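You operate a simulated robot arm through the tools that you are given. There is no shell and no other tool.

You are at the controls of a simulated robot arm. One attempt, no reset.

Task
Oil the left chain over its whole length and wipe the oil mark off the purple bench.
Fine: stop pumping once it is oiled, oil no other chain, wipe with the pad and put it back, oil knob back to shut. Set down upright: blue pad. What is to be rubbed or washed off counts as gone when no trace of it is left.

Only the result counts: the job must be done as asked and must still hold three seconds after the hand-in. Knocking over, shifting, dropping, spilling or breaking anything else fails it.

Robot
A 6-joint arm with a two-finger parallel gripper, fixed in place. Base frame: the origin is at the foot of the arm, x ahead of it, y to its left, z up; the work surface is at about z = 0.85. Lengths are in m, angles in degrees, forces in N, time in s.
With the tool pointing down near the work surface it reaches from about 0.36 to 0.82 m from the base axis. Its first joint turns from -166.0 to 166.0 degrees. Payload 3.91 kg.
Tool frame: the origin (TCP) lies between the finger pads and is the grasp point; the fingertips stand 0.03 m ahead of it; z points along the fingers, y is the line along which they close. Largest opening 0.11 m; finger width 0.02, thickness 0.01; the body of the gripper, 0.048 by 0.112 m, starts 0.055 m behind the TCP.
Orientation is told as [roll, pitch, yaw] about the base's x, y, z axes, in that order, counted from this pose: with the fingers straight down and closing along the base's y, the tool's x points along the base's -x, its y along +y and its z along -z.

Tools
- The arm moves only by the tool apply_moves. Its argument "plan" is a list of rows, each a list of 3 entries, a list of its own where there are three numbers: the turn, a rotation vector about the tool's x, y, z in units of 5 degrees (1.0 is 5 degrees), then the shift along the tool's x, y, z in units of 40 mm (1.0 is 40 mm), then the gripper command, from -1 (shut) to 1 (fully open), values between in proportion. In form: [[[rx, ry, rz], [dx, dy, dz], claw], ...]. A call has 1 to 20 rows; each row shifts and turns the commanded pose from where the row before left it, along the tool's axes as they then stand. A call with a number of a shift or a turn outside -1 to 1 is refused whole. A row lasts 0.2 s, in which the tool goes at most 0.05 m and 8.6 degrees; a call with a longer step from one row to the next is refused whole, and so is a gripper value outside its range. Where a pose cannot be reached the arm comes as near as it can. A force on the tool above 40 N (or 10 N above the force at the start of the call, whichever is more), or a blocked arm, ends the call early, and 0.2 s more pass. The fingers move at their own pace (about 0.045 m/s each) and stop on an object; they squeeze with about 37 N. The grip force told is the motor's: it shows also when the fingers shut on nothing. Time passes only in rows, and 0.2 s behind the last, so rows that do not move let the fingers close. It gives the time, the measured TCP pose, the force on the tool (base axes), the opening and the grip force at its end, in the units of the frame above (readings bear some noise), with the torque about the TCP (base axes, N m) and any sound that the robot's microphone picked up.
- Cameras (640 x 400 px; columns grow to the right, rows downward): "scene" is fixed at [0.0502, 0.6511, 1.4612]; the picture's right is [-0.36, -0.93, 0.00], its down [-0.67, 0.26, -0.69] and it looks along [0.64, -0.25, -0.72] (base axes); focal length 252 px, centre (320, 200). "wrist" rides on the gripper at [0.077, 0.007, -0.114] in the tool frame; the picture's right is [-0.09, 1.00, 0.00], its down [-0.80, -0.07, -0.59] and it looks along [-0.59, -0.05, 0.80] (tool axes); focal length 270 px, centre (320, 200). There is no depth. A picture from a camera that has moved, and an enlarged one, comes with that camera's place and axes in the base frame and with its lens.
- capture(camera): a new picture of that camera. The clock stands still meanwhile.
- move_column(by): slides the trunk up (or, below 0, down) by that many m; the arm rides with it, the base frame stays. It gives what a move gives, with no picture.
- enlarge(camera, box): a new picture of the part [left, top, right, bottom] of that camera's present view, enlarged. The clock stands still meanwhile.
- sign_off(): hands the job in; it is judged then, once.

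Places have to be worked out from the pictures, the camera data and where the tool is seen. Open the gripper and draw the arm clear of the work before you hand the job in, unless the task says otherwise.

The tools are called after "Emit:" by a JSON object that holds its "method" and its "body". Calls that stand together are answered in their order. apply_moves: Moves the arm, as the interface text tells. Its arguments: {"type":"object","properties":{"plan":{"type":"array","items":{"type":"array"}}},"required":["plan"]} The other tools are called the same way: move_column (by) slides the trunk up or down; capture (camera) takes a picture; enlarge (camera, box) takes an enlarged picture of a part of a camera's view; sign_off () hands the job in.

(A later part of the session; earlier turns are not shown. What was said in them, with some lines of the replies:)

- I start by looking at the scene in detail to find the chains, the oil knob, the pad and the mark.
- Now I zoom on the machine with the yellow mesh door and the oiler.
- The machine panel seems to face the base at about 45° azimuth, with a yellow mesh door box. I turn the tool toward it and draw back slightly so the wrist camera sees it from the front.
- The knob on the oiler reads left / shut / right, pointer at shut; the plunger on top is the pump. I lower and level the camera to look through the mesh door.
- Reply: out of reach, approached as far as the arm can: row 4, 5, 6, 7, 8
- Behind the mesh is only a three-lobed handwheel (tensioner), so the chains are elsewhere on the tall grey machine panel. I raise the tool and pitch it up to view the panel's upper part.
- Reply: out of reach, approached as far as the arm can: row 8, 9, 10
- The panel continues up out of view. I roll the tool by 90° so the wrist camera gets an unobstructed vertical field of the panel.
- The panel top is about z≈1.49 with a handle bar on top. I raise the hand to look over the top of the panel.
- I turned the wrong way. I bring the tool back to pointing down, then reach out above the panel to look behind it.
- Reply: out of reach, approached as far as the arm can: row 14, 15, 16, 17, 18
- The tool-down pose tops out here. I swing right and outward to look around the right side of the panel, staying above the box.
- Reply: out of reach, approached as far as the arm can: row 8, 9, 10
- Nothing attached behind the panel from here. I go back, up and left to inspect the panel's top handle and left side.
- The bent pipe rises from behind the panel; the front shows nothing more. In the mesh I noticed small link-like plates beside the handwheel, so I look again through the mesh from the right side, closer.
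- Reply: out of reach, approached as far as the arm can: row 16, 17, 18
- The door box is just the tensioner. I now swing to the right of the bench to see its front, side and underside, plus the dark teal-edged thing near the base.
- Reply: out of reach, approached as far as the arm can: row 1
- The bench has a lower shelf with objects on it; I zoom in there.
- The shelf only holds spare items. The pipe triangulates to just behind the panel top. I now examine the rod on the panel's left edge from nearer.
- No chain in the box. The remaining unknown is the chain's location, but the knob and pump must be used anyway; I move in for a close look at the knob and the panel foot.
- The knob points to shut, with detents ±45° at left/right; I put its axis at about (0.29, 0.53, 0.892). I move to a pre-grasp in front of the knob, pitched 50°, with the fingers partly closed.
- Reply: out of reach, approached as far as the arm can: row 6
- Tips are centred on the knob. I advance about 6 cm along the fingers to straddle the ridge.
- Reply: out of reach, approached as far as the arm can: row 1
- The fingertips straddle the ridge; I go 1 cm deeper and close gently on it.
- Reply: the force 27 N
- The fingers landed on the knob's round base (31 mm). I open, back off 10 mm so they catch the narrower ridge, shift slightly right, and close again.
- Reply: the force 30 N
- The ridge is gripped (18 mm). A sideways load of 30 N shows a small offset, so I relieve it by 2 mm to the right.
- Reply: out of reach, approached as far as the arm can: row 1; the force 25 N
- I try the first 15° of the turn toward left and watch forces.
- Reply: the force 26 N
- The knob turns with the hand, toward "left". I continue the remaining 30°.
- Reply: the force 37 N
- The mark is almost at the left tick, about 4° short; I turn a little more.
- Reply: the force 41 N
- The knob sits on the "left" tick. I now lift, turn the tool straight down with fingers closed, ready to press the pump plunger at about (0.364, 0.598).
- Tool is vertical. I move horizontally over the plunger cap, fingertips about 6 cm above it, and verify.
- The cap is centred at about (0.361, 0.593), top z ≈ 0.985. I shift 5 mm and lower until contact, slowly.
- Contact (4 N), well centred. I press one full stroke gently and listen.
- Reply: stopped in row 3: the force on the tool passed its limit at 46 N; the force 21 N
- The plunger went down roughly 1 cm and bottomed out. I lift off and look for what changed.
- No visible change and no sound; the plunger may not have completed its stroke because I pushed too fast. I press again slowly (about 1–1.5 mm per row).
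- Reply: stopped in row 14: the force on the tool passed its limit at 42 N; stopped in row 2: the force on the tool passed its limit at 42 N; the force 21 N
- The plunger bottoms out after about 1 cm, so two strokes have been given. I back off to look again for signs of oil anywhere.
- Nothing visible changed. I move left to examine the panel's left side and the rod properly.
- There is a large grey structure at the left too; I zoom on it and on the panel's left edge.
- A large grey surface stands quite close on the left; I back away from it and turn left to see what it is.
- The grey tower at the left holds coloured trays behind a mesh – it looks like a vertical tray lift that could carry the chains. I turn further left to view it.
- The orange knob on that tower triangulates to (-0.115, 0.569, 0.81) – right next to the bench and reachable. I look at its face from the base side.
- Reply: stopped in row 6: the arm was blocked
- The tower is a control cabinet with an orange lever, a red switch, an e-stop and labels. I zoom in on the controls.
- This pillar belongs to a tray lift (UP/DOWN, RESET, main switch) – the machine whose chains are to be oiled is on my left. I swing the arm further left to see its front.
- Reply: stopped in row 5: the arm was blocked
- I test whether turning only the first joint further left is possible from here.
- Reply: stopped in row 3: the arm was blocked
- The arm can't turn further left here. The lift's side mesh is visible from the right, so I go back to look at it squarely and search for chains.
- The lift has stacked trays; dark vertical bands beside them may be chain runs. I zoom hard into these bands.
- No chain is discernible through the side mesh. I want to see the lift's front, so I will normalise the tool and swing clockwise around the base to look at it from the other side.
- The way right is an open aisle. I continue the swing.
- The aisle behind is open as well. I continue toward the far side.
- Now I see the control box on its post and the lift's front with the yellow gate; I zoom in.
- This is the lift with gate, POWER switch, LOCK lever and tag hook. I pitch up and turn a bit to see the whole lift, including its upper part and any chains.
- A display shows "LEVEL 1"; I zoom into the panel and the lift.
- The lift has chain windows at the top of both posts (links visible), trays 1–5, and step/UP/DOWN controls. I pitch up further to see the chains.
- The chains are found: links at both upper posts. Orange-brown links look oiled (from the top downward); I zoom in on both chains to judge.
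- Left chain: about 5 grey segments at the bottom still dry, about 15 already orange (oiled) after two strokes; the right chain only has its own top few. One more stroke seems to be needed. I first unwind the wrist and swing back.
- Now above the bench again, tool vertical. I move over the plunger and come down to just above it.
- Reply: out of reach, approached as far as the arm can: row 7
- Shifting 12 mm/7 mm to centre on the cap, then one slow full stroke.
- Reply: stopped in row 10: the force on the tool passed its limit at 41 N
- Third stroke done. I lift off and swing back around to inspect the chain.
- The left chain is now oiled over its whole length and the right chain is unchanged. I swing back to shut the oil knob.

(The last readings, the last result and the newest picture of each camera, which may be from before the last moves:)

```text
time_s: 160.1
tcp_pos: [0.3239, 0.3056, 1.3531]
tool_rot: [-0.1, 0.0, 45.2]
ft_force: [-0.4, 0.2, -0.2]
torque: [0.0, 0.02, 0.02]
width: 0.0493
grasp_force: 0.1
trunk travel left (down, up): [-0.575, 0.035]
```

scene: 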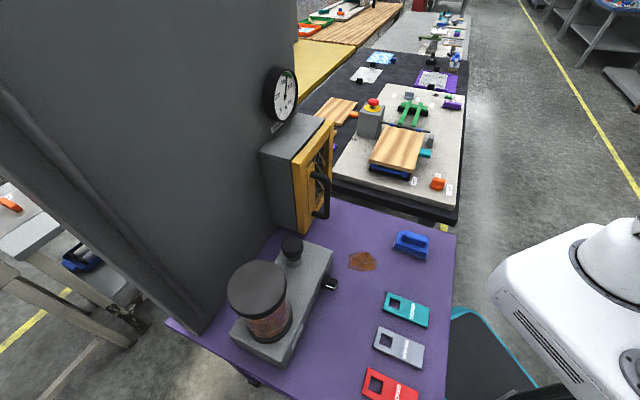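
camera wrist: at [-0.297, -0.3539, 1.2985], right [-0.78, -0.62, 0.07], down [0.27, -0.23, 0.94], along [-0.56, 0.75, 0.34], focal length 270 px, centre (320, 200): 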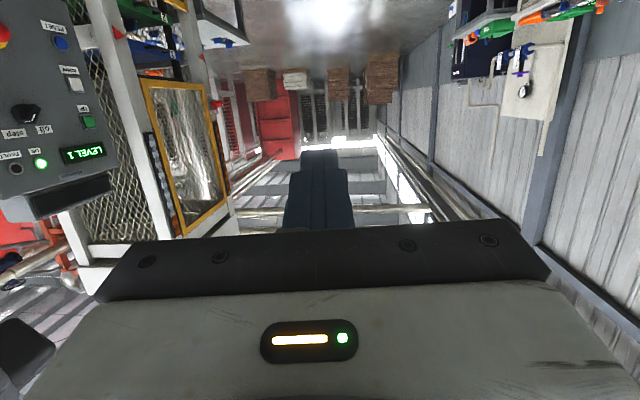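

Emit:
{"method": "apply_moves", "body": {"plan": [[[0, 0, 0], [-0.211, 0.578, 0.763], -0.1], [[0, 0, 0], [-0.211, 0.578, 0.763], -0.1], [[0, 0, 0], [-0.211, 0.578, 0.763], -0.1], [[0, 0, 0], [-0.211, 0.578, 0.763], -0.1], [[0, 0, 0], [-0.211, 0.578, 0.763], -0.1], [[0, 0, 0], [-0.211, 0.578, 0.763], -0.1], [[0, 0, 0], [-0.211, 0.578, 0.763], -0.1], [[0, 0, 0], [-0.211, 0.578, 0.763], -0.1], [[0, 0, 0], [-0.211, 0.578, 0.763], -0.1]]}}

Emit:
{"method": "apply_moves", "body": {"plan": [[[0.651, -0.666, -0.303], [0, 0, 0], -0.1], [[0.651, -0.666, -0.303], [0, 0, 0], -0.1], [[0.651, -0.666, -0.303], [0, 0, 0], -0.1], [[0.651, -0.666, -0.303], [0, 0, 0], -0.1], [[0.651, -0.666, -0.303], [0, 0, 0], -0.1], [[0.651, -0.666, -0.303], [0, 0, 0], -0.1], [[0.651, -0.666, -0.303], [0, 0, 0], -0.1], [[0.651, -0.666, -0.303], [0, 0, 0], -0.1], [[0.651, -0.666, -0.303], [0, 0, 0], -0.1], [[0.651, -0.666, -0.303], [0, 0, 0], -0.1], [[0.651, -0.666, -0.303], [0, 0, 0], -0.1], [[0.651, -0.666, -0.303], [0, 0, 0], -0.1], [[0.651, -0.666, -0.303], [0, 0, 0], -0.1], [[0.651, -0.666, -0.303], [0, 0, 0], -0.1]]}}

Emit:
{"method": "capture", "body": {"camera": "wrist"}}

```text
time_s: 162.1
tcp_pos: [0.229, 0.5064, 1.0773]
tool_rot: [-0.2, 0.1, 45.2]
ft_force: [-0.9, 0.0, -0.1]
torque: [-0.01, 0.02, -0.01]
width: 0.0497
grasp_force: 0.1
trunk travel left (down, up): [-0.575, 0.035]
```

```text
time_s: 165.1
tcp_pos: [0.23, 0.5056, 1.0782]
tool_rot: [-60.7, -30.0, 86.8]
ft_force: [0.2, 0.0, 0.2]
torque: [-0.03, -0.01, -0.03]
width: 0.0493
grasp_force: 0.0
trunk travel left (down, up): [-0.575, 0.035]
```

```text
taken
camera wrist: at [0.1212, 0.4196, 1.0825], right [-0.46, 0.54, -0.71], down [-0.45, 0.54, 0.71], along [0.76, 0.65, -0.01], focal length 270 px, centre (320, 200)
```

wrist: 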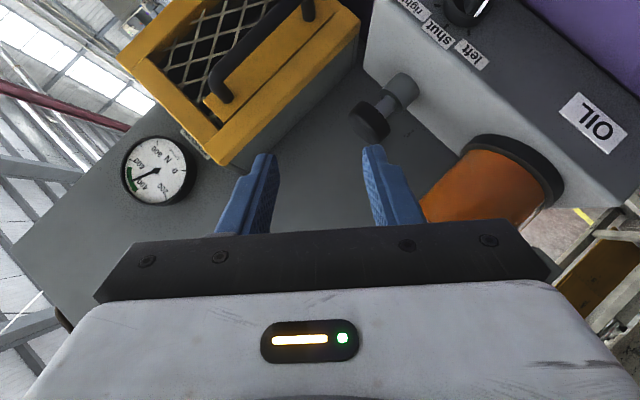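

Orientation matches the release pose. I descend in front of the knob.

Emit:
{"method": "apply_moves", "body": {"plan": [[[0, 0, 0], [0.504, 0.76, 0.419], -0.1], [[0, 0, 0], [0.504, 0.76, 0.419], -0.1], [[0, 0, 0], [0.504, 0.76, 0.419], -0.1], [[0, 0, 0], [0.504, 0.76, 0.419], -0.1], [[0, 0, 0], [0, 0, 0], -0.1]]}}

Emit:
{"method": "enlarge", "body": {"camera": "wrist", "box": [220, 100, 420, 240]}}

```text
time_s: 166.3
tcp_pos: [0.2282, 0.5054, 0.9187]
tool_rot: [-60.4, -30.2, 86.7]
ft_force: [-0.3, 0.0, -0.7]
torque: [0.0, 0.01, 0.0]
width: 0.0493
grasp_force: 0.0
trunk travel left (down, up): [-0.575, 0.035]
```

```text
2.86 times, centred on (320, 170) of wrist
camera zoom: at [0.1196, 0.4199, 0.9232], right [-0.46, 0.54, -0.71], down [-0.45, 0.54, 0.71], along [0.76, 0.65, -0.01], focal length 772 px, centre (320, 286)
```

zoom: 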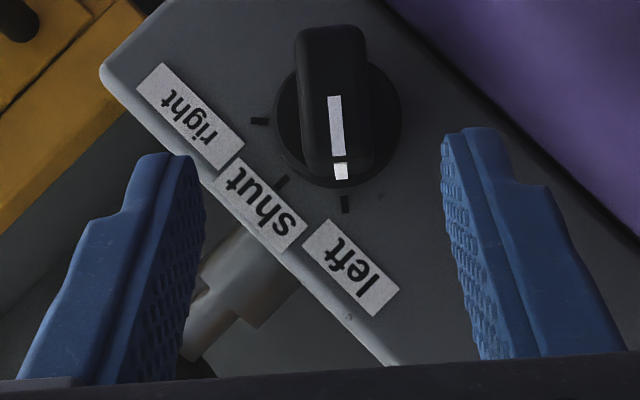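

Emit:
{"method": "apply_moves", "body": {"plan": [[[0, 0, 0], [0, 0.05, 0.6], -0.1], [[0, 0, 0], [0, 0.055, 0.58], -0.1], [[0, 0, 0], [0, 0, 0], -0.1], [[0, 0, 0], [0, 0, 0], -1], [[0, 0, 0], [0, 0, 0], -1], [[0, 0, 0], [0, 0, 0], -1], [[0, 0, 0], [0, 0, 0], -1]]}}

Emit:
{"method": "enlarge", "body": {"camera": "wrist", "box": [220, 100, 420, 240]}}

```text
time_s: 167.9
tcp_pos: [0.2685, 0.5163, 0.8938]
tool_rot: [-60.5, -30.0, 86.8]
ft_force: [-0.2, 1.1, -2.5]
torque: [0.33, -0.24, 0.13]
width: 0.0177
grasp_force: 45.2
trunk travel left (down, up): [-0.575, 0.035]
```

```text
2.86 times, centred on (320, 170) of wrist
camera zoom: at [0.1604, 0.4299, 0.8994], right [-0.46, 0.54, -0.71], down [-0.45, 0.54, 0.71], along [0.76, 0.65, -0.01], focal length 772 px, centre (320, 286)
```

zoom: 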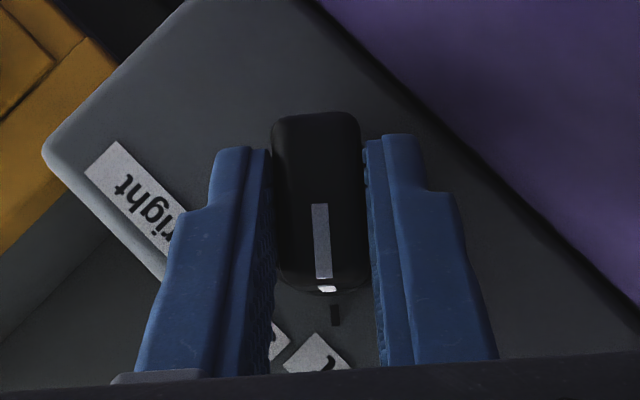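

Gripped cleanly. I turn it back 45° toward shut and check.

Emit:
{"method": "apply_moves", "body": {"plan": [[[-0.643, 0, 0.766], [0, -0.02, 0], -1], [[-0.643, 0, 0.766], [0, -0.02, 0], -1], [[-0.643, 0, 0.766], [0, -0.02, 0], -1], [[-0.643, 0, 0.766], [0, -0.02, 0], -1], [[-0.643, 0, 0.766], [0, -0.02, 0], -1], [[-0.643, 0, 0.766], [0, -0.02, 0], -1], [[-0.643, 0, 0.766], [0, -0.02, 0], -1], [[-0.643, 0, 0.766], [0, -0.02, 0], -1], [[-0.643, 0, 0.766], [0, -0.02, 0], -1], [[0, 0, 0], [0, 0, 0], -1]]}}

Emit:
{"method": "enlarge", "body": {"camera": "wrist", "box": [220, 100, 420, 240]}}

```text
time_s: 170.1
tcp_pos: [0.2756, 0.5092, 0.8982]
tool_rot: [-5.7, -49.7, 49.1]
ft_force: [28.5, -15.0, 17.0]
torque: [-0.13, -0.43, -0.24]
width: 0.0182
grasp_force: 45.1
trunk travel left (down, up): [-0.575, 0.035]
```

```text
2.86 times, centred on (320, 170) of wrist
camera zoom: at [0.1713, 0.4188, 0.9129], right [-0.66, 0.75, 0.0], down [0.05, 0.04, 1.0], along [0.75, 0.66, -0.06], focal length 772 px, centre (320, 286)
```

zoom: 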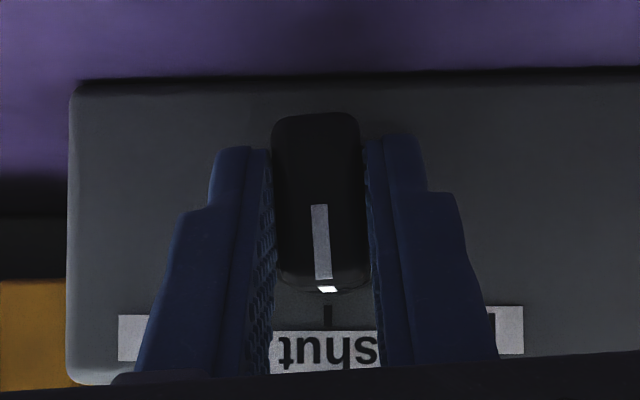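

About 4° short of the original shut position; I finish the turn.

Emit:
{"method": "apply_moves", "body": {"plan": [[[-0.5, 0, 0.6], [0, -0.03, 0], -1], [[0, 0, 0], [0, 0, 0], -1]]}}

Emit:
{"method": "enlarge", "body": {"camera": "wrist", "box": [220, 100, 420, 240]}}

```text
time_s: 170.7
tcp_pos: [0.2759, 0.5092, 0.8988]
tool_rot: [-0.5, -49.4, 44.9]
ft_force: [28.0, -19.2, 5.7]
torque: [0.82, -1.43, -0.17]
width: 0.018
grasp_force: 45.4
trunk travel left (down, up): [-0.575, 0.035]
```

```text
2.86 times, centred on (320, 170) of wrist
camera zoom: at [0.1724, 0.4178, 0.9141], right [-0.66, 0.75, 0.06], down [0.09, 0.0, 1.0], along [0.75, 0.66, -0.07], focal length 772 px, centre (320, 286)
```

zoom: 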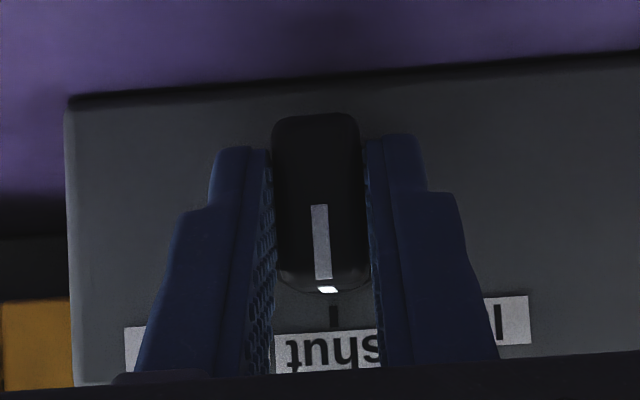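

Matches the original "shut" picture. I release and back off to verify.

Emit:
{"method": "apply_moves", "body": {"plan": [[[0, 0, 0], [0, 0, 0], 0], [[0, 0, 0], [0, 0, 0], 0], [[0, 0, 0], [0, 0, -0.5], 0], [[0, 0, 0], [0, 0, -0.7], 0], [[0, 0, 0], [-0.3, 0, -0.7], 0], [[0, 0, 0], [0, 0, 0], 0]]}}

Emit:
{"method": "enlarge", "body": {"camera": "wrist", "box": [220, 80, 420, 220]}}

Emit:
{"method": "capture", "body": {"camera": "scene"}}

```text
time_s: 172.1
tcp_pos: [0.24, 0.4749, 0.9546]
tool_rot: [-0.1, -49.8, 44.8]
ft_force: [0.1, -0.2, 0.0]
torque: [-0.02, 0.0, 0.04]
width: 0.055
grasp_force: 0.0
trunk travel left (down, up): [-0.575, 0.035]
```

```text
2.86 times, centred on (320, 150) of wrist
camera zoom: at [0.1357, 0.3831, 0.9694], right [-0.66, 0.75, 0.07], down [0.1, -0.01, 1.0], along [0.74, 0.67, -0.07], focal length 772 px, centre (320, 343)
```

zoom: 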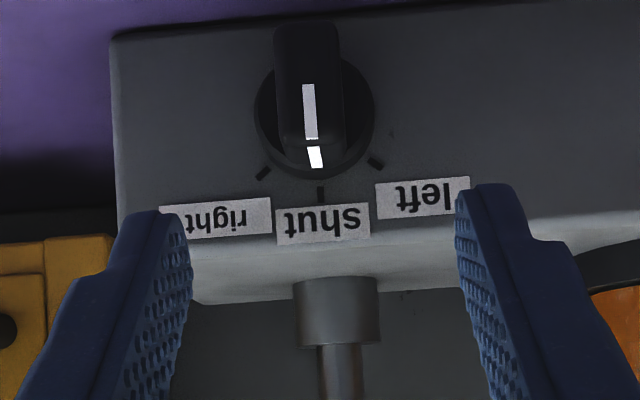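

```text
taken
```

scene: 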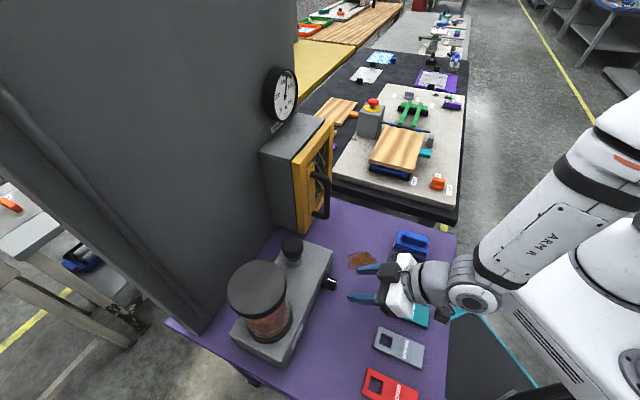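

Knob is at shut. Next the pad: I raise, bring the tool vertical with yaw 0, and look at the pad and mark.

Emit:
{"method": "apply_moves", "body": {"plan": [[[0, 0, 0], [-0.766, 0, -0.643], 1], [[0, 0, 0], [-0.766, 0, -0.643], 1], [[0, 0, 0], [-0.766, 0, -0.643], 1], [[0, 0, 0], [-0.766, 0, -0.643], 1], [[0, 0, 0], [-0.766, 0, -0.643], 1], [[0, 0, 0], [-0.766, 0, -0.643], 1], [[0, 1, 0], [0, 0, 0], 1], [[0, 1, 0], [0, 0, 0], 1], [[0, 1, 0], [0, 0, 0], 1], [[0, 1, 0], [0, 0, 0], 1], [[0, 1, 0], [0, 0, 0], 1], [[0, 1, 0], [0, 0, 0], 1], [[0, 1, 0], [0, 0, 0], 1], [[0, 1, 0], [0, 0, 0], 1], [[0, 1, 0], [0, 0, 0], 1], [[0, 0.96, 0], [0, 0, 0], 1], [[0, 0, 1], [0, 0, 0], 1], [[0, 0, 1], [0, 0, 0], 1], [[0, 0, 1], [0, 0, 0], 1], [[0, 0, 1], [0, 0, 0], 1]]}}

Emit:
{"method": "apply_moves", "body": {"plan": [[[0, 0, 1], [0, -0.8, 0], 1], [[0, 0, 1], [0, -0.8, 0], 1], [[0, 0, 1], [0, 0, 0], 1], [[0, 0, 1], [0, 0, 0], 1], [[0, 0, 1], [0, 0, 0], 1]]}}

Emit:
{"method": "capture", "body": {"camera": "wrist"}}

```text
time_s: 176.3
tcp_pos: [0.2384, 0.4755, 1.195]
tool_rot: [0.1, 0.1, 24.9]
ft_force: [-0.7, 0.7, -0.2]
torque: [-0.01, 0.0, -0.01]
width: 0.11
grasp_force: 0.0
trunk travel left (down, up): [-0.575, 0.035]
```

```text
time_s: 177.5
tcp_pos: [0.2641, 0.4165, 1.1967]
tool_rot: [0.0, 0.0, -0.1]
ft_force: [0.5, -0.5, 0.4]
torque: [0.01, 0.04, -0.01]
width: 0.1101
grasp_force: 0.0
trunk travel left (down, up): [-0.575, 0.035]
```

```text
taken
camera wrist: at [0.1854, 0.4234, 1.3103], right [0.09, 1.0, 0.0], down [0.8, -0.07, 0.59], along [0.59, -0.05, -0.8], focal length 270 px, centre (320, 200)
```

wrist: 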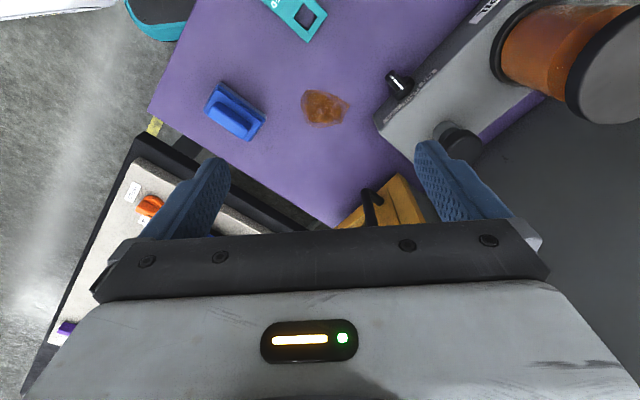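

Emit:
{"method": "enlarge", "body": {"camera": "wrist", "box": [190, 70, 290, 150]}}

Emit:
{"method": "enlarge", "body": {"camera": "wrist", "box": [280, 70, 380, 140]}}

```text
5.00 times, centred on (240, 110) of wrist
camera zoom: at [0.1854, 0.4234, 1.3103], right [0.09, 1.0, 0.0], down [0.8, -0.07, 0.59], along [0.59, -0.05, -0.8], focal length 1351 px, centre (720, 650)
```

zoom: 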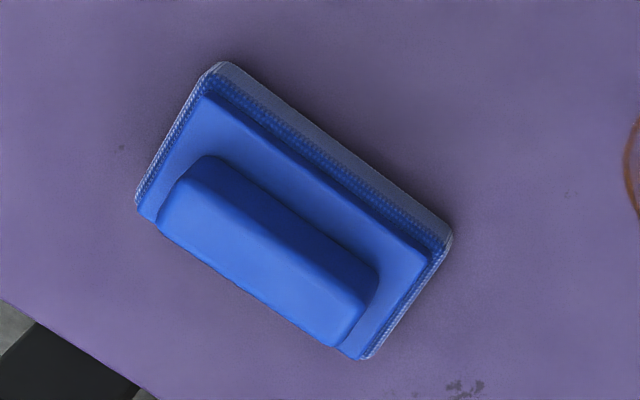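

```text
5.71 times, centred on (330, 105) of wrist
camera zoom: at [0.1854, 0.4234, 1.3103], right [0.09, 1.0, 0.0], down [0.8, -0.07, 0.59], along [0.59, -0.05, -0.8], focal length 1544 px, centre (263, 743)
```

zoom: 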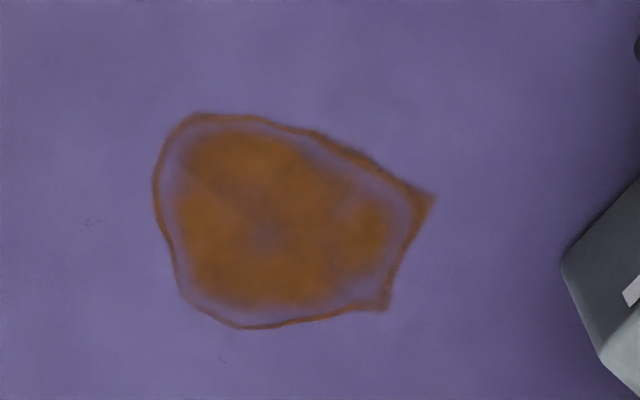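

The pad is about 9×5 cm, long axis along azimuth 45°, centre ≈ (0.324, 0.268), handle top ≈ 0.90. The mark spans about x 0.298–0.367, y 0.378–0.465. I go above the pad with yaw 45.

Emit:
{"method": "apply_moves", "body": {"plan": [[[0, 0, -1], [0, 0, 0], 1], [[0, 0, -1], [0, 0, 0], 1], [[0, 0, -1], [0, 0, 0], 1], [[0, 0, -1], [0, 0, 0], 1], [[0, 0, -1], [0, 0, 0], 1], [[0, 0, -1], [0, 0, 0], 1], [[0, 0, -1], [0, 0, 0], 0.3], [[0, 0, -1], [0, 0, 0], 0.1], [[0, 0, -1], [0, 0, 0], 0.1], [[0, 0, 0], [0.39, -0.92, 0], 0.1], [[0, 0, 0], [0.39, -0.92, 0], 0.1], [[0, 0, 0], [0.39, -0.92, 0], 0.1], [[0, 0, 0], [0.39, -0.92, 0], 0.1], [[0, 0, 0], [0, 0, 0.9], 0.1], [[0, 0, 0], [0, 0, 0.9], 0.1], [[0, 0, 0], [0, 0, 0.9], 0.1], [[0, 0, 0], [0, 0, 0.9], 0.1], [[0, 0, 0], [0, 0, 0.9], 0.1]]}}

Emit:
{"method": "capture", "body": {"camera": "wrist"}}

Emit:
{"method": "enlarge", "body": {"camera": "scene", "box": [350, 190, 470, 290]}}

```text
time_s: 181.3
tcp_pos: [0.3242, 0.268, 1.0153]
tool_rot: [0.0, -0.1, 44.9]
ft_force: [-0.1, -0.4, 0.6]
torque: [0.0, 0.03, -0.05]
width: 0.0604
grasp_force: 0.0
trunk travel left (down, up): [-0.575, 0.035]
```

```text
taken
camera wrist: at [0.2629, 0.2184, 1.129], right [-0.64, 0.77, 0.0], down [0.62, 0.52, 0.59], along [0.46, 0.38, -0.8], focal length 270 px, centre (320, 200)
```

wrist: 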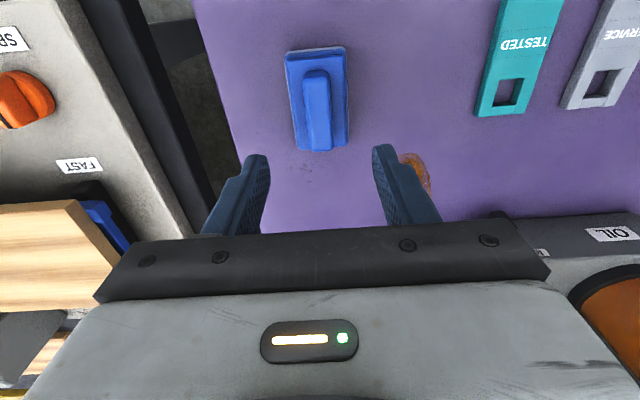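

```text
4.00 times, centred on (410, 240) of scene
camera zoom: at [0.0502, 0.6511, 1.4612], right [-0.36, -0.93, 0.0], down [-0.67, 0.26, -0.69], along [0.64, -0.25, -0.72], focal length 1007 px, centre (-40, 40)
```

zoom: 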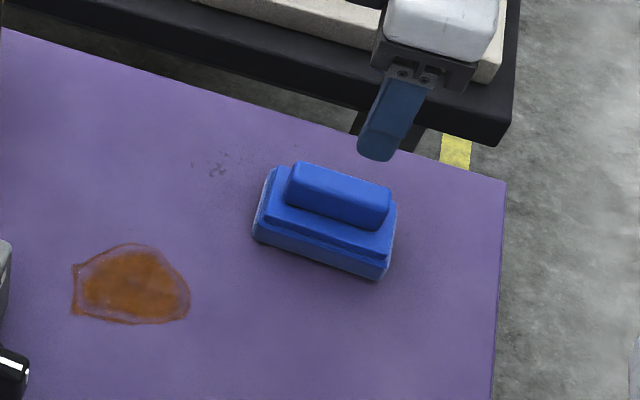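

The gripper is centred on the pad handle. I lower to z≈0.915 and check.

Emit:
{"method": "apply_moves", "body": {"plan": [[[0, 0, 0], [0.05, 0, 0.8], 0.1], [[0, 0, 0], [0, 0, 0.8], 0.1], [[0, 0, 0], [0, 0, 0.6], 0.1], [[0, 0, 0], [0, 0, 0.3], 0.1], [[0, 0, 0], [0, 0, 0], 0.1]]}}

Emit:
{"method": "enlarge", "body": {"camera": "wrist", "box": [220, 60, 420, 240]}}

Emit:
{"method": "enlarge", "body": {"camera": "scene", "box": [370, 200, 450, 280]}}

```text
time_s: 182.5
tcp_pos: [0.3203, 0.2677, 0.9145]
tool_rot: [0.0, -0.1, 44.9]
ft_force: [0.0, 0.5, -0.7]
torque: [0.02, -0.03, 0.03]
width: 0.0604
grasp_force: 0.1
trunk travel left (down, up): [-0.575, 0.035]
```

```text
2.22 times, centred on (320, 150) of wrist
camera zoom: at [0.2601, 0.2171, 1.029], right [-0.64, 0.77, 0.0], down [0.62, 0.52, 0.59], along [0.46, 0.38, -0.8], focal length 601 px, centre (320, 311)
```

zoom: 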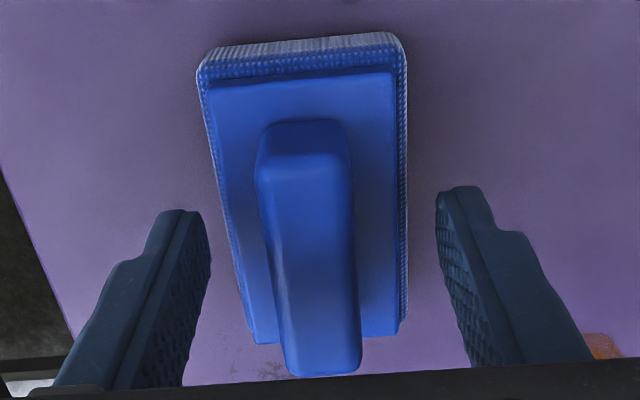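

```text
5.00 times, centred on (410, 240) of scene
camera zoom: at [0.0502, 0.6511, 1.4612], right [-0.36, -0.93, 0.0], down [-0.67, 0.26, -0.69], along [0.64, -0.25, -0.72], focal length 1259 px, centre (-130, 0)
```

zoom: 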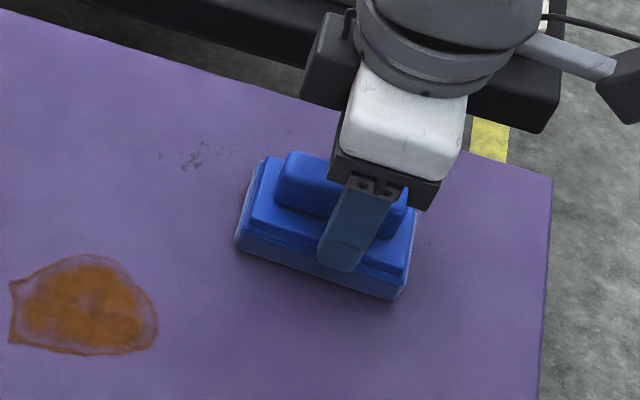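

Emit:
{"method": "apply_moves", "body": {"plan": [[[0, 0, 0], [0, -0.08, 0.12], 0.1], [[0, 0, 0], [0, 0, 0], -1], [[0, 0, 0], [0, 0, 0], -1], [[0, 0, 0], [0, 0, 0], -1], [[0, 0, 0], [0, 0, 0], -1]]}}

Emit:
{"method": "enlarge", "body": {"camera": "wrist", "box": [220, 60, 420, 240]}}

```text
time_s: 183.7
tcp_pos: [0.3221, 0.2653, 0.9105]
tool_rot: [-0.1, -0.1, 44.9]
ft_force: [0.4, 0.1, -0.2]
torque: [0.0, 0.0, -0.03]
width: 0.0214
grasp_force: 36.9
trunk travel left (down, up): [-0.575, 0.035]
```

```text
2.22 times, centred on (320, 150) of wrist
camera zoom: at [0.2623, 0.2156, 1.0249], right [-0.64, 0.77, 0.0], down [0.62, 0.52, 0.59], along [0.46, 0.38, -0.8], focal length 601 px, centre (320, 311)
```

zoom: 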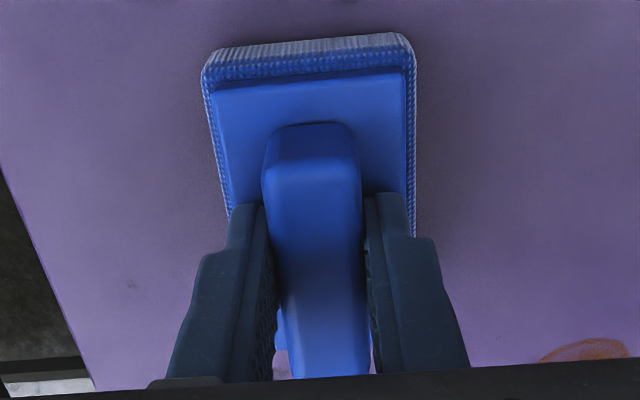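

The pad handle is gripped (21 mm). I lift 3 cm, carry it over the mark's near side and set it down with light pressure.

Emit:
{"method": "apply_moves", "body": {"plan": [[[0, 0, 0], [0, 0, -0.75], -1], [[0, 0, 0], [-0.62, 0.585, 0], -1], [[0, 0, 0], [-0.62, 0.585, 0], -1], [[0, 0, 0], [-0.62, 0.585, 0], -1], [[0, 0, 0], [0, 0, 0.5], -1], [[0, 0, 0], [0, 0, 0.2], -1], [[0, 0, 0], [0, 0, 0.1], -1]]}}

Emit:
{"method": "capture", "body": {"camera": "wrist"}}

Emit:
{"method": "enlarge", "body": {"camera": "scene", "box": [320, 200, 440, 290]}}

```text
time_s: 185.3
tcp_pos: [0.3262, 0.3661, 0.9105]
tool_rot: [-0.1, 0.0, 44.9]
ft_force: [-2.5, -2.4, 22.5]
torque: [-0.59, 0.57, -0.01]
width: 0.0212
grasp_force: 36.9
trunk travel left (down, up): [-0.575, 0.035]
```

```text
taken
camera wrist: at [0.2656, 0.3172, 1.0245], right [-0.64, 0.77, 0.0], down [0.62, 0.51, 0.6], along [0.46, 0.38, -0.8], focal length 270 px, centre (320, 200)
```

wrist: 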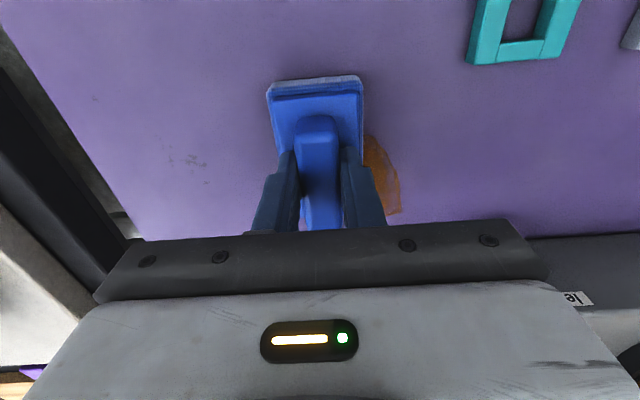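

```text
4.44 times, centred on (380, 245) of scene
camera zoom: at [0.0502, 0.6511, 1.4612], right [-0.36, -0.93, 0.0], down [-0.67, 0.26, -0.69], along [0.64, -0.25, -0.72], focal length 1119 px, centre (53, 0)
```

zoom: 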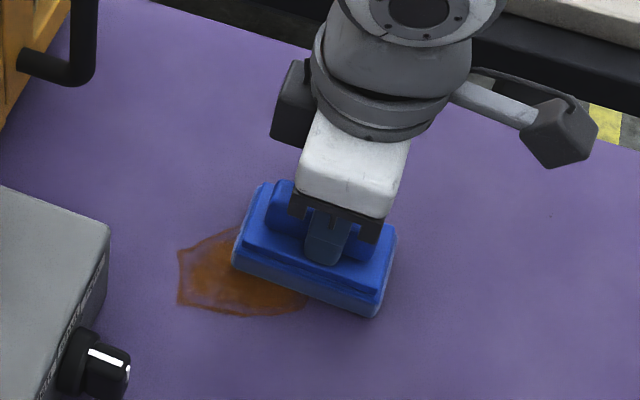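

Contact at about 22 N. I ease slightly and wipe in four lanes back and forth over the mark.

Emit:
{"method": "apply_moves", "body": {"plan": [[[0, 0, 0], [-0.75, 0, -0.02], -1], [[0, 0, 0], [-0.75, 0, 0], -1], [[0, 0, 0], [0.75, 0, 0], -1], [[0, 0, 0], [0.75, 0, 0], -1], [[0, 0, 0], [0, 0.45, 0], -1], [[0, 0, 0], [-0.75, 0, 0], -1], [[0, 0, 0], [-0.75, 0, 0], -1], [[0, 0, 0], [0.75, 0, 0], -1], [[0, 0, 0], [0.75, 0, 0], -1], [[0, 0, 0], [0, 0.45, 0], -1], [[0, 0, 0], [-0.75, 0, 0], -1], [[0, 0, 0], [-0.75, 0, 0], -1], [[0, 0, 0], [0.75, 0, 0], -1], [[0, 0, 0], [0.75, 0, 0], -1], [[0, 0, 0], [0, 0.35, 0], -1], [[0, 0, 0], [-0.75, 0, 0], -1], [[0, 0, 0], [-0.75, 0, 0], -1], [[0, 0, 0], [0.75, 0, 0], -1], [[0, 0, 0], [0.75, 0, 0], -1]]}}

Emit:
{"method": "capture", "body": {"camera": "wrist"}}

Emit:
{"method": "enlarge", "body": {"camera": "scene", "box": [320, 200, 440, 290]}}

```text
time_s: 186.8
tcp_pos: [0.3374, 0.4032, 0.9097]
tool_rot: [0.1, 0.0, 44.9]
ft_force: [-1.6, -3.9, 23.9]
torque: [-0.64, 0.48, -0.01]
width: 0.0217
grasp_force: 36.8
trunk travel left (down, up): [-0.575, 0.035]
stopped in row 7: the force on the tool passed its limit at 45 N (the readings are from after the stop); the commanded pose is now the measured one
```

```text
taken
camera wrist: at [0.2763, 0.3544, 1.024], right [-0.64, 0.77, 0.0], down [0.62, 0.52, 0.59], along [0.46, 0.38, -0.8], focal length 270 px, centre (320, 200)
```

wrist: 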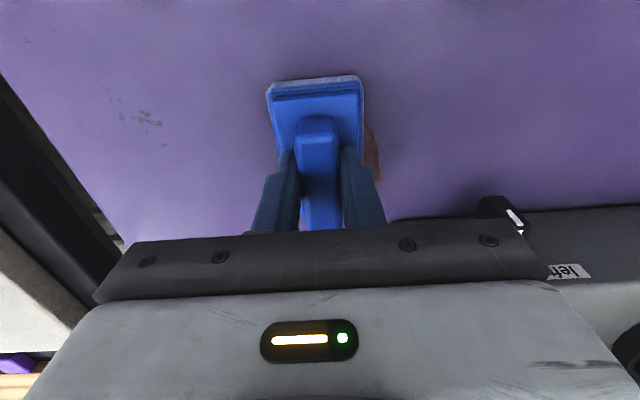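

```text
4.44 times, centred on (380, 245) of scene
camera zoom: at [0.0502, 0.6511, 1.4612], right [-0.36, -0.93, 0.0], down [-0.67, 0.26, -0.69], along [0.64, -0.25, -0.72], focal length 1119 px, centre (53, 0)
```

zoom: 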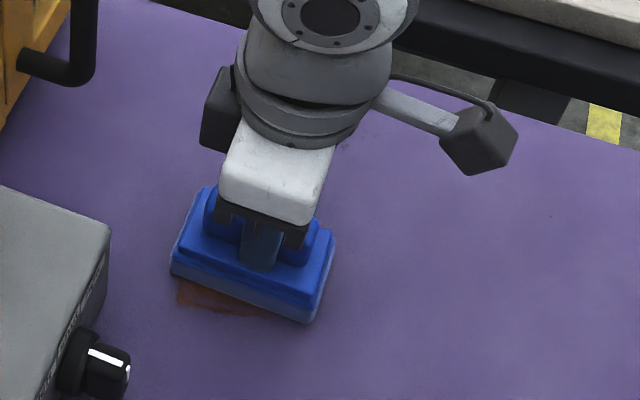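

The mark is coming off; force got a bit high, so I ease off 2 mm and continue with slower strokes.

Emit:
{"method": "apply_moves", "body": {"plan": [[[0, 0, 0], [0, 0, -0.05], -1], [[0, 0, 0], [-0.6, 0, 0], -1], [[0, 0, 0], [0.6, 0, 0], -1], [[0, 0, 0], [0.6, 0, 0], -1], [[0, 0, 0], [0.3, 0.45, 0], -1], [[0, 0, 0], [-0.6, 0, 0], -1], [[0, 0, 0], [-0.6, 0, 0], -1], [[0, 0, 0], [-0.4, 0, 0], -1], [[0, 0, 0], [0.5, 0, 0], -1], [[0, 0, 0], [0.6, 0, 0], -1], [[0, 0, 0], [0.5, 0.35, 0], -1], [[0, 0, 0], [-0.6, 0, 0], -1], [[0, 0, 0], [-0.6, 0, 0], -1], [[0, 0, 0], [-0.3, 0, 0], -1], [[0, 0, 0], [0.5, 0, 0], -1], [[0, 0, 0], [0.5, 0, 0], -1], [[0, 0, 0], [0.5, 0, 0], -1]]}}

Emit:
{"method": "capture", "body": {"camera": "wrist"}}

Emit:
{"method": "enlarge", "body": {"camera": "scene", "box": [320, 200, 440, 290]}}

```text
time_s: 190.4
tcp_pos: [0.2896, 0.4028, 0.91]
tool_rot: [0.1, 0.2, 44.9]
ft_force: [1.4, 2.2, 18.4]
torque: [0.26, -0.22, 0.08]
width: 0.0215
grasp_force: 37.2
trunk travel left (down, up): [-0.575, 0.035]
```

```text
taken
camera wrist: at [0.229, 0.3526, 1.0242], right [-0.64, 0.77, 0.0], down [0.62, 0.52, 0.59], along [0.45, 0.38, -0.81], focal length 270 px, centre (320, 200)
```

wrist: 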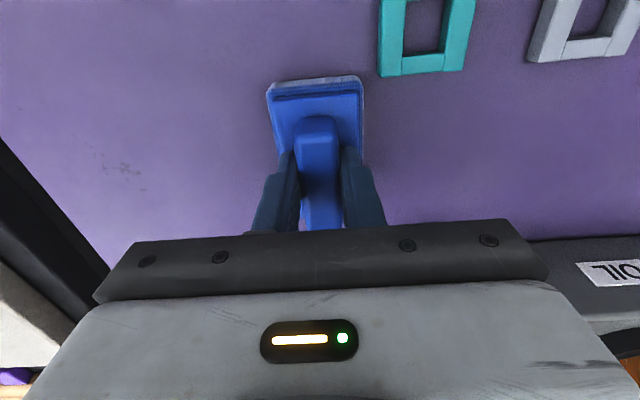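

```text
4.44 times, centred on (380, 245) of scene
camera zoom: at [0.0502, 0.6511, 1.4612], right [-0.36, -0.93, 0.0], down [-0.67, 0.26, -0.69], along [0.64, -0.25, -0.72], focal length 1119 px, centre (53, 0)
```

zoom: 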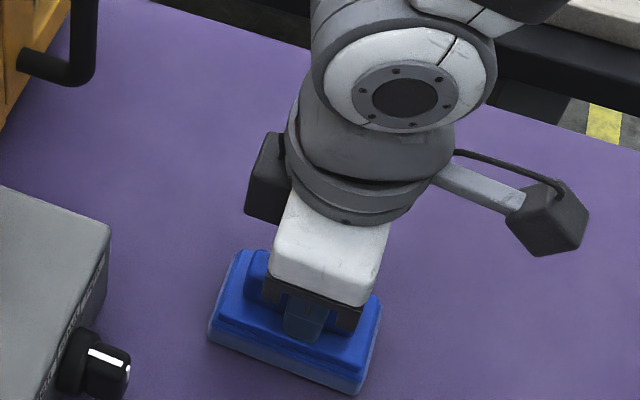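

The visible area is clean. I make one more pass over the lanes to be sure, then lift to inspect.

Emit:
{"method": "apply_moves", "body": {"plan": [[[0, 0, 0], [-0.6, 0, 0.01], -1], [[0, 0, 0], [-0.6, 0, 0], -1], [[0, 0, 0], [-0.3, 0, 0], -1], [[0, 0, 0], [0, -0.4, 0], -1], [[0, 0, 0], [0.5, 0, 0], -1], [[0, 0, 0], [0.5, 0, 0], -1], [[0, 0, 0], [0.5, 0, 0], -1], [[0, 0, 0], [0, -0.4, 0], -1], [[0, 0, 0], [-0.6, 0, 0], -1], [[0, 0, 0], [-0.6, 0, 0], -1], [[0, 0, 0], [-0.3, 0, 0], -1], [[0, 0, 0], [0, -0.4, 0], -1], [[0, 0, 0], [0.5, 0, 0], -1], [[0, 0, 0], [0.5, 0, 0], -1], [[0, 0, 0], [0.5, 0, 0], -1], [[0, 0, 0], [0, 0, -0.75], -1], [[0, 0, 0], [0.3, -0.8, 0], -1]]}}

Emit:
{"method": "enlarge", "body": {"camera": "scene", "box": [320, 200, 440, 300]}}

Emit:
{"method": "enlarge", "body": {"camera": "scene", "box": [335, 240, 385, 285]}}

```text
time_s: 194.0
tcp_pos: [0.3359, 0.337, 0.9394]
tool_rot: [0.0, 0.3, 44.9]
ft_force: [-0.5, 0.2, -0.9]
torque: [0.0, 0.02, -0.01]
width: 0.0214
grasp_force: 37.3
trunk travel left (down, up): [-0.575, 0.035]
```

```text
4.00 times, centred on (380, 250) of scene
camera zoom: at [0.0502, 0.6511, 1.4612], right [-0.36, -0.93, 0.0], down [-0.67, 0.26, -0.69], along [0.64, -0.25, -0.72], focal length 1007 px, centre (80, 0)
```

zoom: 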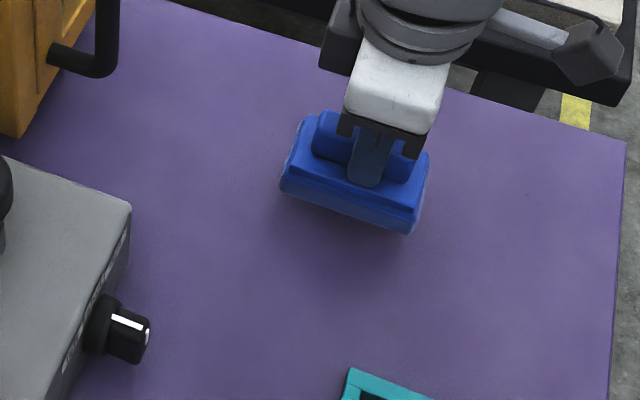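

```text
8.89 times, centred on (360, 262) of scene
camera zoom: at [0.0502, 0.6511, 1.4612], right [-0.36, -0.93, 0.0], down [-0.67, 0.26, -0.69], along [0.64, -0.25, -0.72], focal length 2238 px, centre (-36, -356)
```

zoom: 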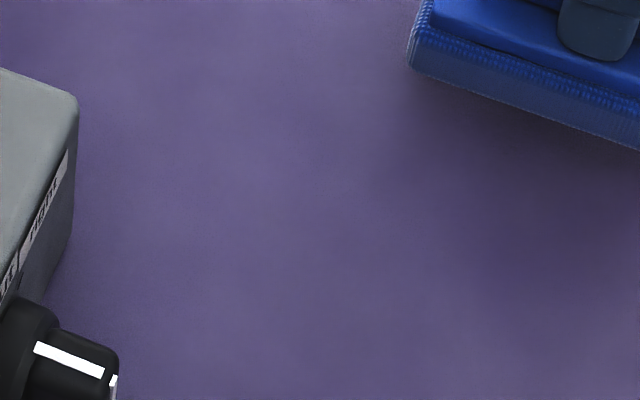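

No trace left. I carry the pad back to its original place and lower it.

Emit:
{"method": "apply_moves", "body": {"plan": [[[0, 0, 0], [0.755, -0.51, 0], -1], [[0, 0, 0], [0.755, -0.51, 0], -1], [[0, 0, 0], [0, 0, 0.4], -1], [[0, 0, 0], [0, 0, 0.2], -1], [[0, 0, 0], [0, 0, 0.07], -1], [[0, 0, 0], [0, 0, 0], -1]]}}

Emit:
{"method": "enlarge", "body": {"camera": "scene", "box": [370, 200, 450, 280]}}

```text
time_s: 195.4
tcp_pos: [0.324, 0.2657, 0.9124]
tool_rot: [-0.1, 0.3, 44.9]
ft_force: [-0.7, 0.7, -0.9]
torque: [0.02, 0.0, 0.04]
width: 0.0214
grasp_force: 36.7
trunk travel left (down, up): [-0.575, 0.035]
```

```text
5.00 times, centred on (410, 240) of scene
camera zoom: at [0.0502, 0.6511, 1.4612], right [-0.36, -0.93, 0.0], down [-0.67, 0.26, -0.69], along [0.64, -0.25, -0.72], focal length 1259 px, centre (-130, 0)
```

zoom: 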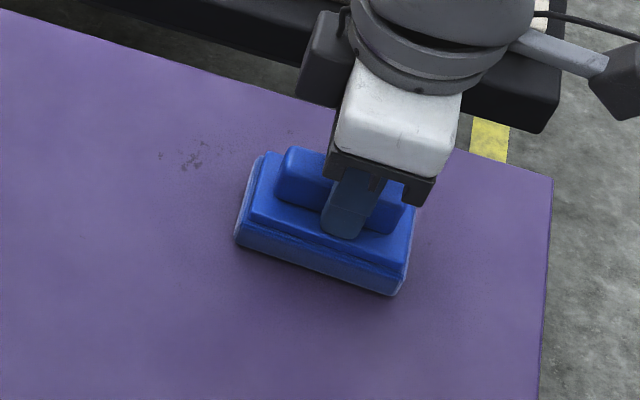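

Emit:
{"method": "apply_moves", "body": {"plan": [[[0, 0, 0], [0.04, 0.02, 0.04], -1], [[0, 0, 0], [0, 0, 0.03], -1], [[0, 0, 0], [0, 0, 0], -1]]}}

```text
time_s: 196.2
tcp_pos: [0.3222, 0.2647, 0.9106]
tool_rot: [0.1, 0.2, 44.9]
ft_force: [0.6, 1.7, 0.9]
torque: [0.08, -0.07, 0.0]
width: 0.0215
grasp_force: 36.8
trunk travel left (down, up): [-0.575, 0.035]
```

Pad is just touching the bench at its original pose. I open to about 6 cm, rise straight up, and inspect.

Emit:
{"method": "apply_moves", "body": {"plan": [[[0, 0, 0], [0, 0, 0.02], -1], [[0, 0, 0], [0, 0, 0], -0.2], [[0, 0, 0], [0, 0, 0], 0.1], [[0, 0, 0], [0, 0, 0], 0.1], [[0, 0, 0], [0, 0, -0.5], 0.1], [[0, 0, 0], [0, 0, -0.9], 0.1], [[0, 0, 0], [0, 0, -0.9], 0.1], [[0, 0, 0], [0, 0, -0.9], 1], [[0, 0, 0], [0, 0, -0.9], 1], [[0, 0, 0], [0, 0, -0.9], 1], [[0, 0, 0], [0, 0, -0.9], 1], [[0, 0, 0], [0, 0, -0.9], 1]]}}

Emit:
{"method": "capture", "body": {"camera": "scene"}}

Emit:
{"method": "capture", "body": {"camera": "wrist"}}

Emit:
{"method": "enlarge", "body": {"camera": "scene", "box": [320, 200, 460, 290]}}

```text
time_s: 198.8
tcp_pos: [0.3209, 0.2647, 1.1843]
tool_rot: [0.0, 0.3, 45.0]
ft_force: [0.3, -0.8, -0.1]
torque: [0.01, 0.0, -0.04]
width: 0.1099
grasp_force: 0.0
trunk travel left (down, up): [-0.575, 0.035]
```

```text
taken
```

scene: 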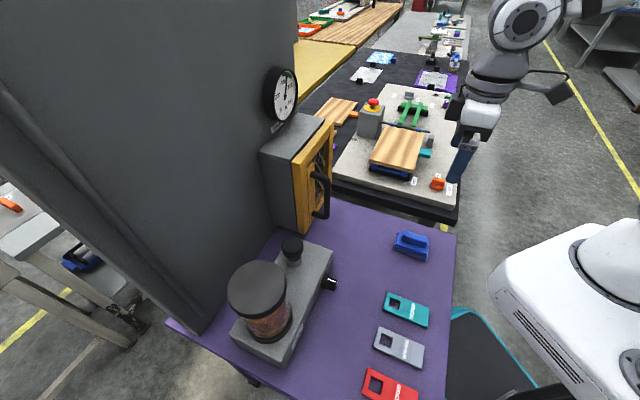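

```text
taken
camera wrist: at [0.2617, 0.2164, 1.2979], right [-0.64, 0.77, 0.0], down [0.62, 0.52, 0.59], along [0.45, 0.38, -0.81], focal length 270 px, centre (320, 200)
```

wrist: 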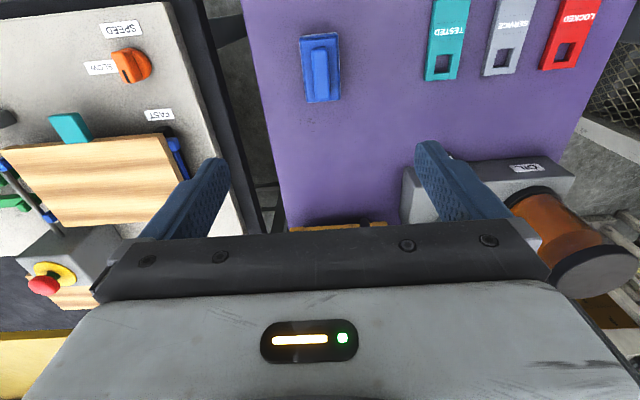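

```text
4.44 times, centred on (390, 245) of scene
camera zoom: at [0.0502, 0.6511, 1.4612], right [-0.36, -0.93, 0.0], down [-0.67, 0.26, -0.69], along [0.64, -0.25, -0.72], focal length 1119 px, centre (9, 0)
```

zoom: 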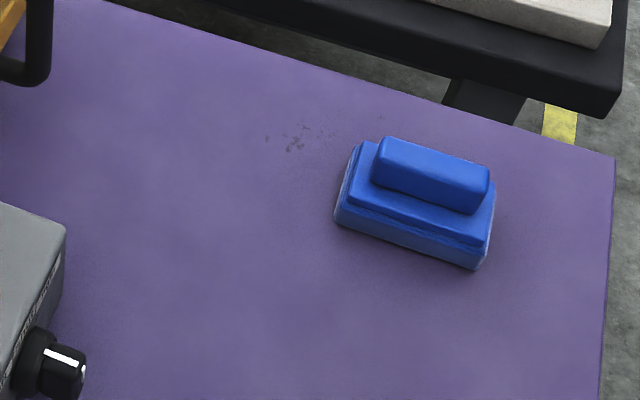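

Everything looks right. I check the wiped area and knob once more closely.

Emit:
{"method": "enlarge", "body": {"camera": "wrist", "box": [250, 30, 430, 220]}}

Emit:
{"method": "enlarge", "body": {"camera": "scene", "box": [300, 260, 360, 300]}}

Emit:
{"method": "enlarge", "body": {"camera": "scene", "box": [330, 235, 400, 285]}}

```text
2.11 times, centred on (340, 125) of wrist
camera zoom: at [0.2617, 0.2164, 1.2979], right [-0.64, 0.77, 0.0], down [0.62, 0.52, 0.59], along [0.45, 0.38, -0.81], focal length 569 px, centre (278, 358)
```

zoom: 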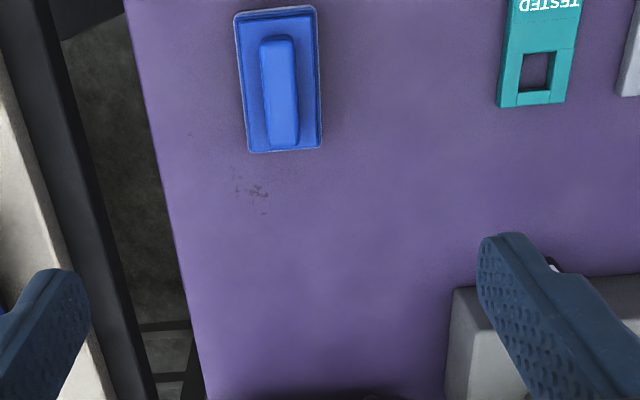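

```text
10.00 times, centred on (330, 280) of scene
camera zoom: at [0.0502, 0.6511, 1.4612], right [-0.36, -0.93, 0.0], down [-0.67, 0.26, -0.69], along [0.64, -0.25, -0.72], focal length 2518 px, centre (220, -600)
```

zoom: 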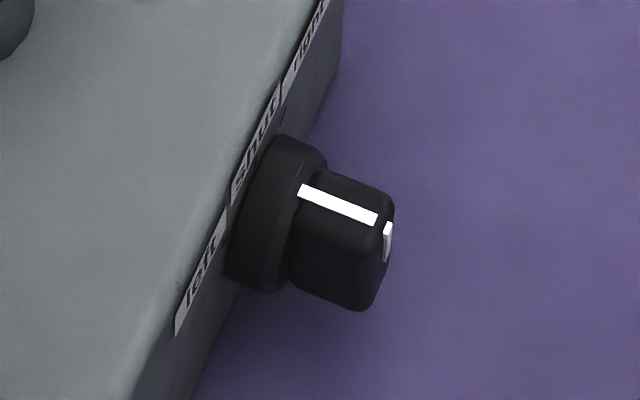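

```text
8.00 times, centred on (365, 260) of scene
camera zoom: at [0.0502, 0.6511, 1.4612], right [-0.36, -0.93, 0.0], down [-0.67, 0.26, -0.69], along [0.64, -0.25, -0.72], focal length 2014 px, centre (-40, -280)
```

zoom: 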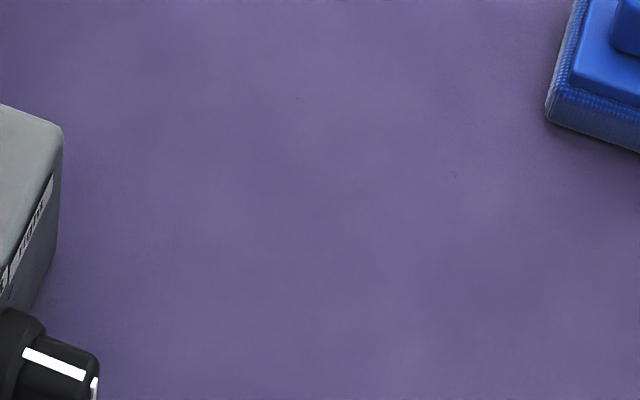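

The mark is gone, the pad stands upright in its old place, and the knob points to shut. I draw the arm back up and hand in.

Emit:
{"method": "apply_moves", "body": {"plan": [[[0, 0, 0], [0, -0.5, -0.8], 1], [[0, 0, 0], [0, -0.5, -0.8], 1], [[0, 0, 0], [0, 0, 0], 1]]}}

Emit:
{"method": "sign_off", "body": {}}

```text
time_s: 199.6
tcp_pos: [0.3518, 0.2368, 1.2467]
tool_rot: [0.0, 0.3, 45.0]
ft_force: [-0.3, -0.3, -0.3]
torque: [0.04, -0.02, 0.02]
width: 0.1102
grasp_force: 0.1
trunk travel left (down, up): [-0.575, 0.035]
```

```text
The job is handed in.
```

The job is handed in. My last pictures show the left chain oiled along its whole length and the oil mark gone from the purple bench.

- **Oiling:** I turned the knob to "left" and gave the pump three full strokes. After the third, every link of the left chain in view was orange-brown, which I took to be oil. I stopped pumping there.
- **Right chain:** It looked the same after the last stroke as when I first saw it, with four orange-brown pieces at the top. I first saw it after the second stroke, so I have no picture from before I started.
- **Wiping:** I wiped the mark off with the blue pad in overlapping strokes. Close-ups afterwards showed no trace of it. The small grey specks near the pad were there at the start and I left them.
- **Finish:** The pad is back upright in its original place and the knob points to "shut". I opened the gripper and raised the arm clear.

While I was looking for the chains, the arm stopped three times as "blocked" when I turned it far to the left. The force readings stayed near zero and the control box looked the same in later pictures. I don't know what blocked it.
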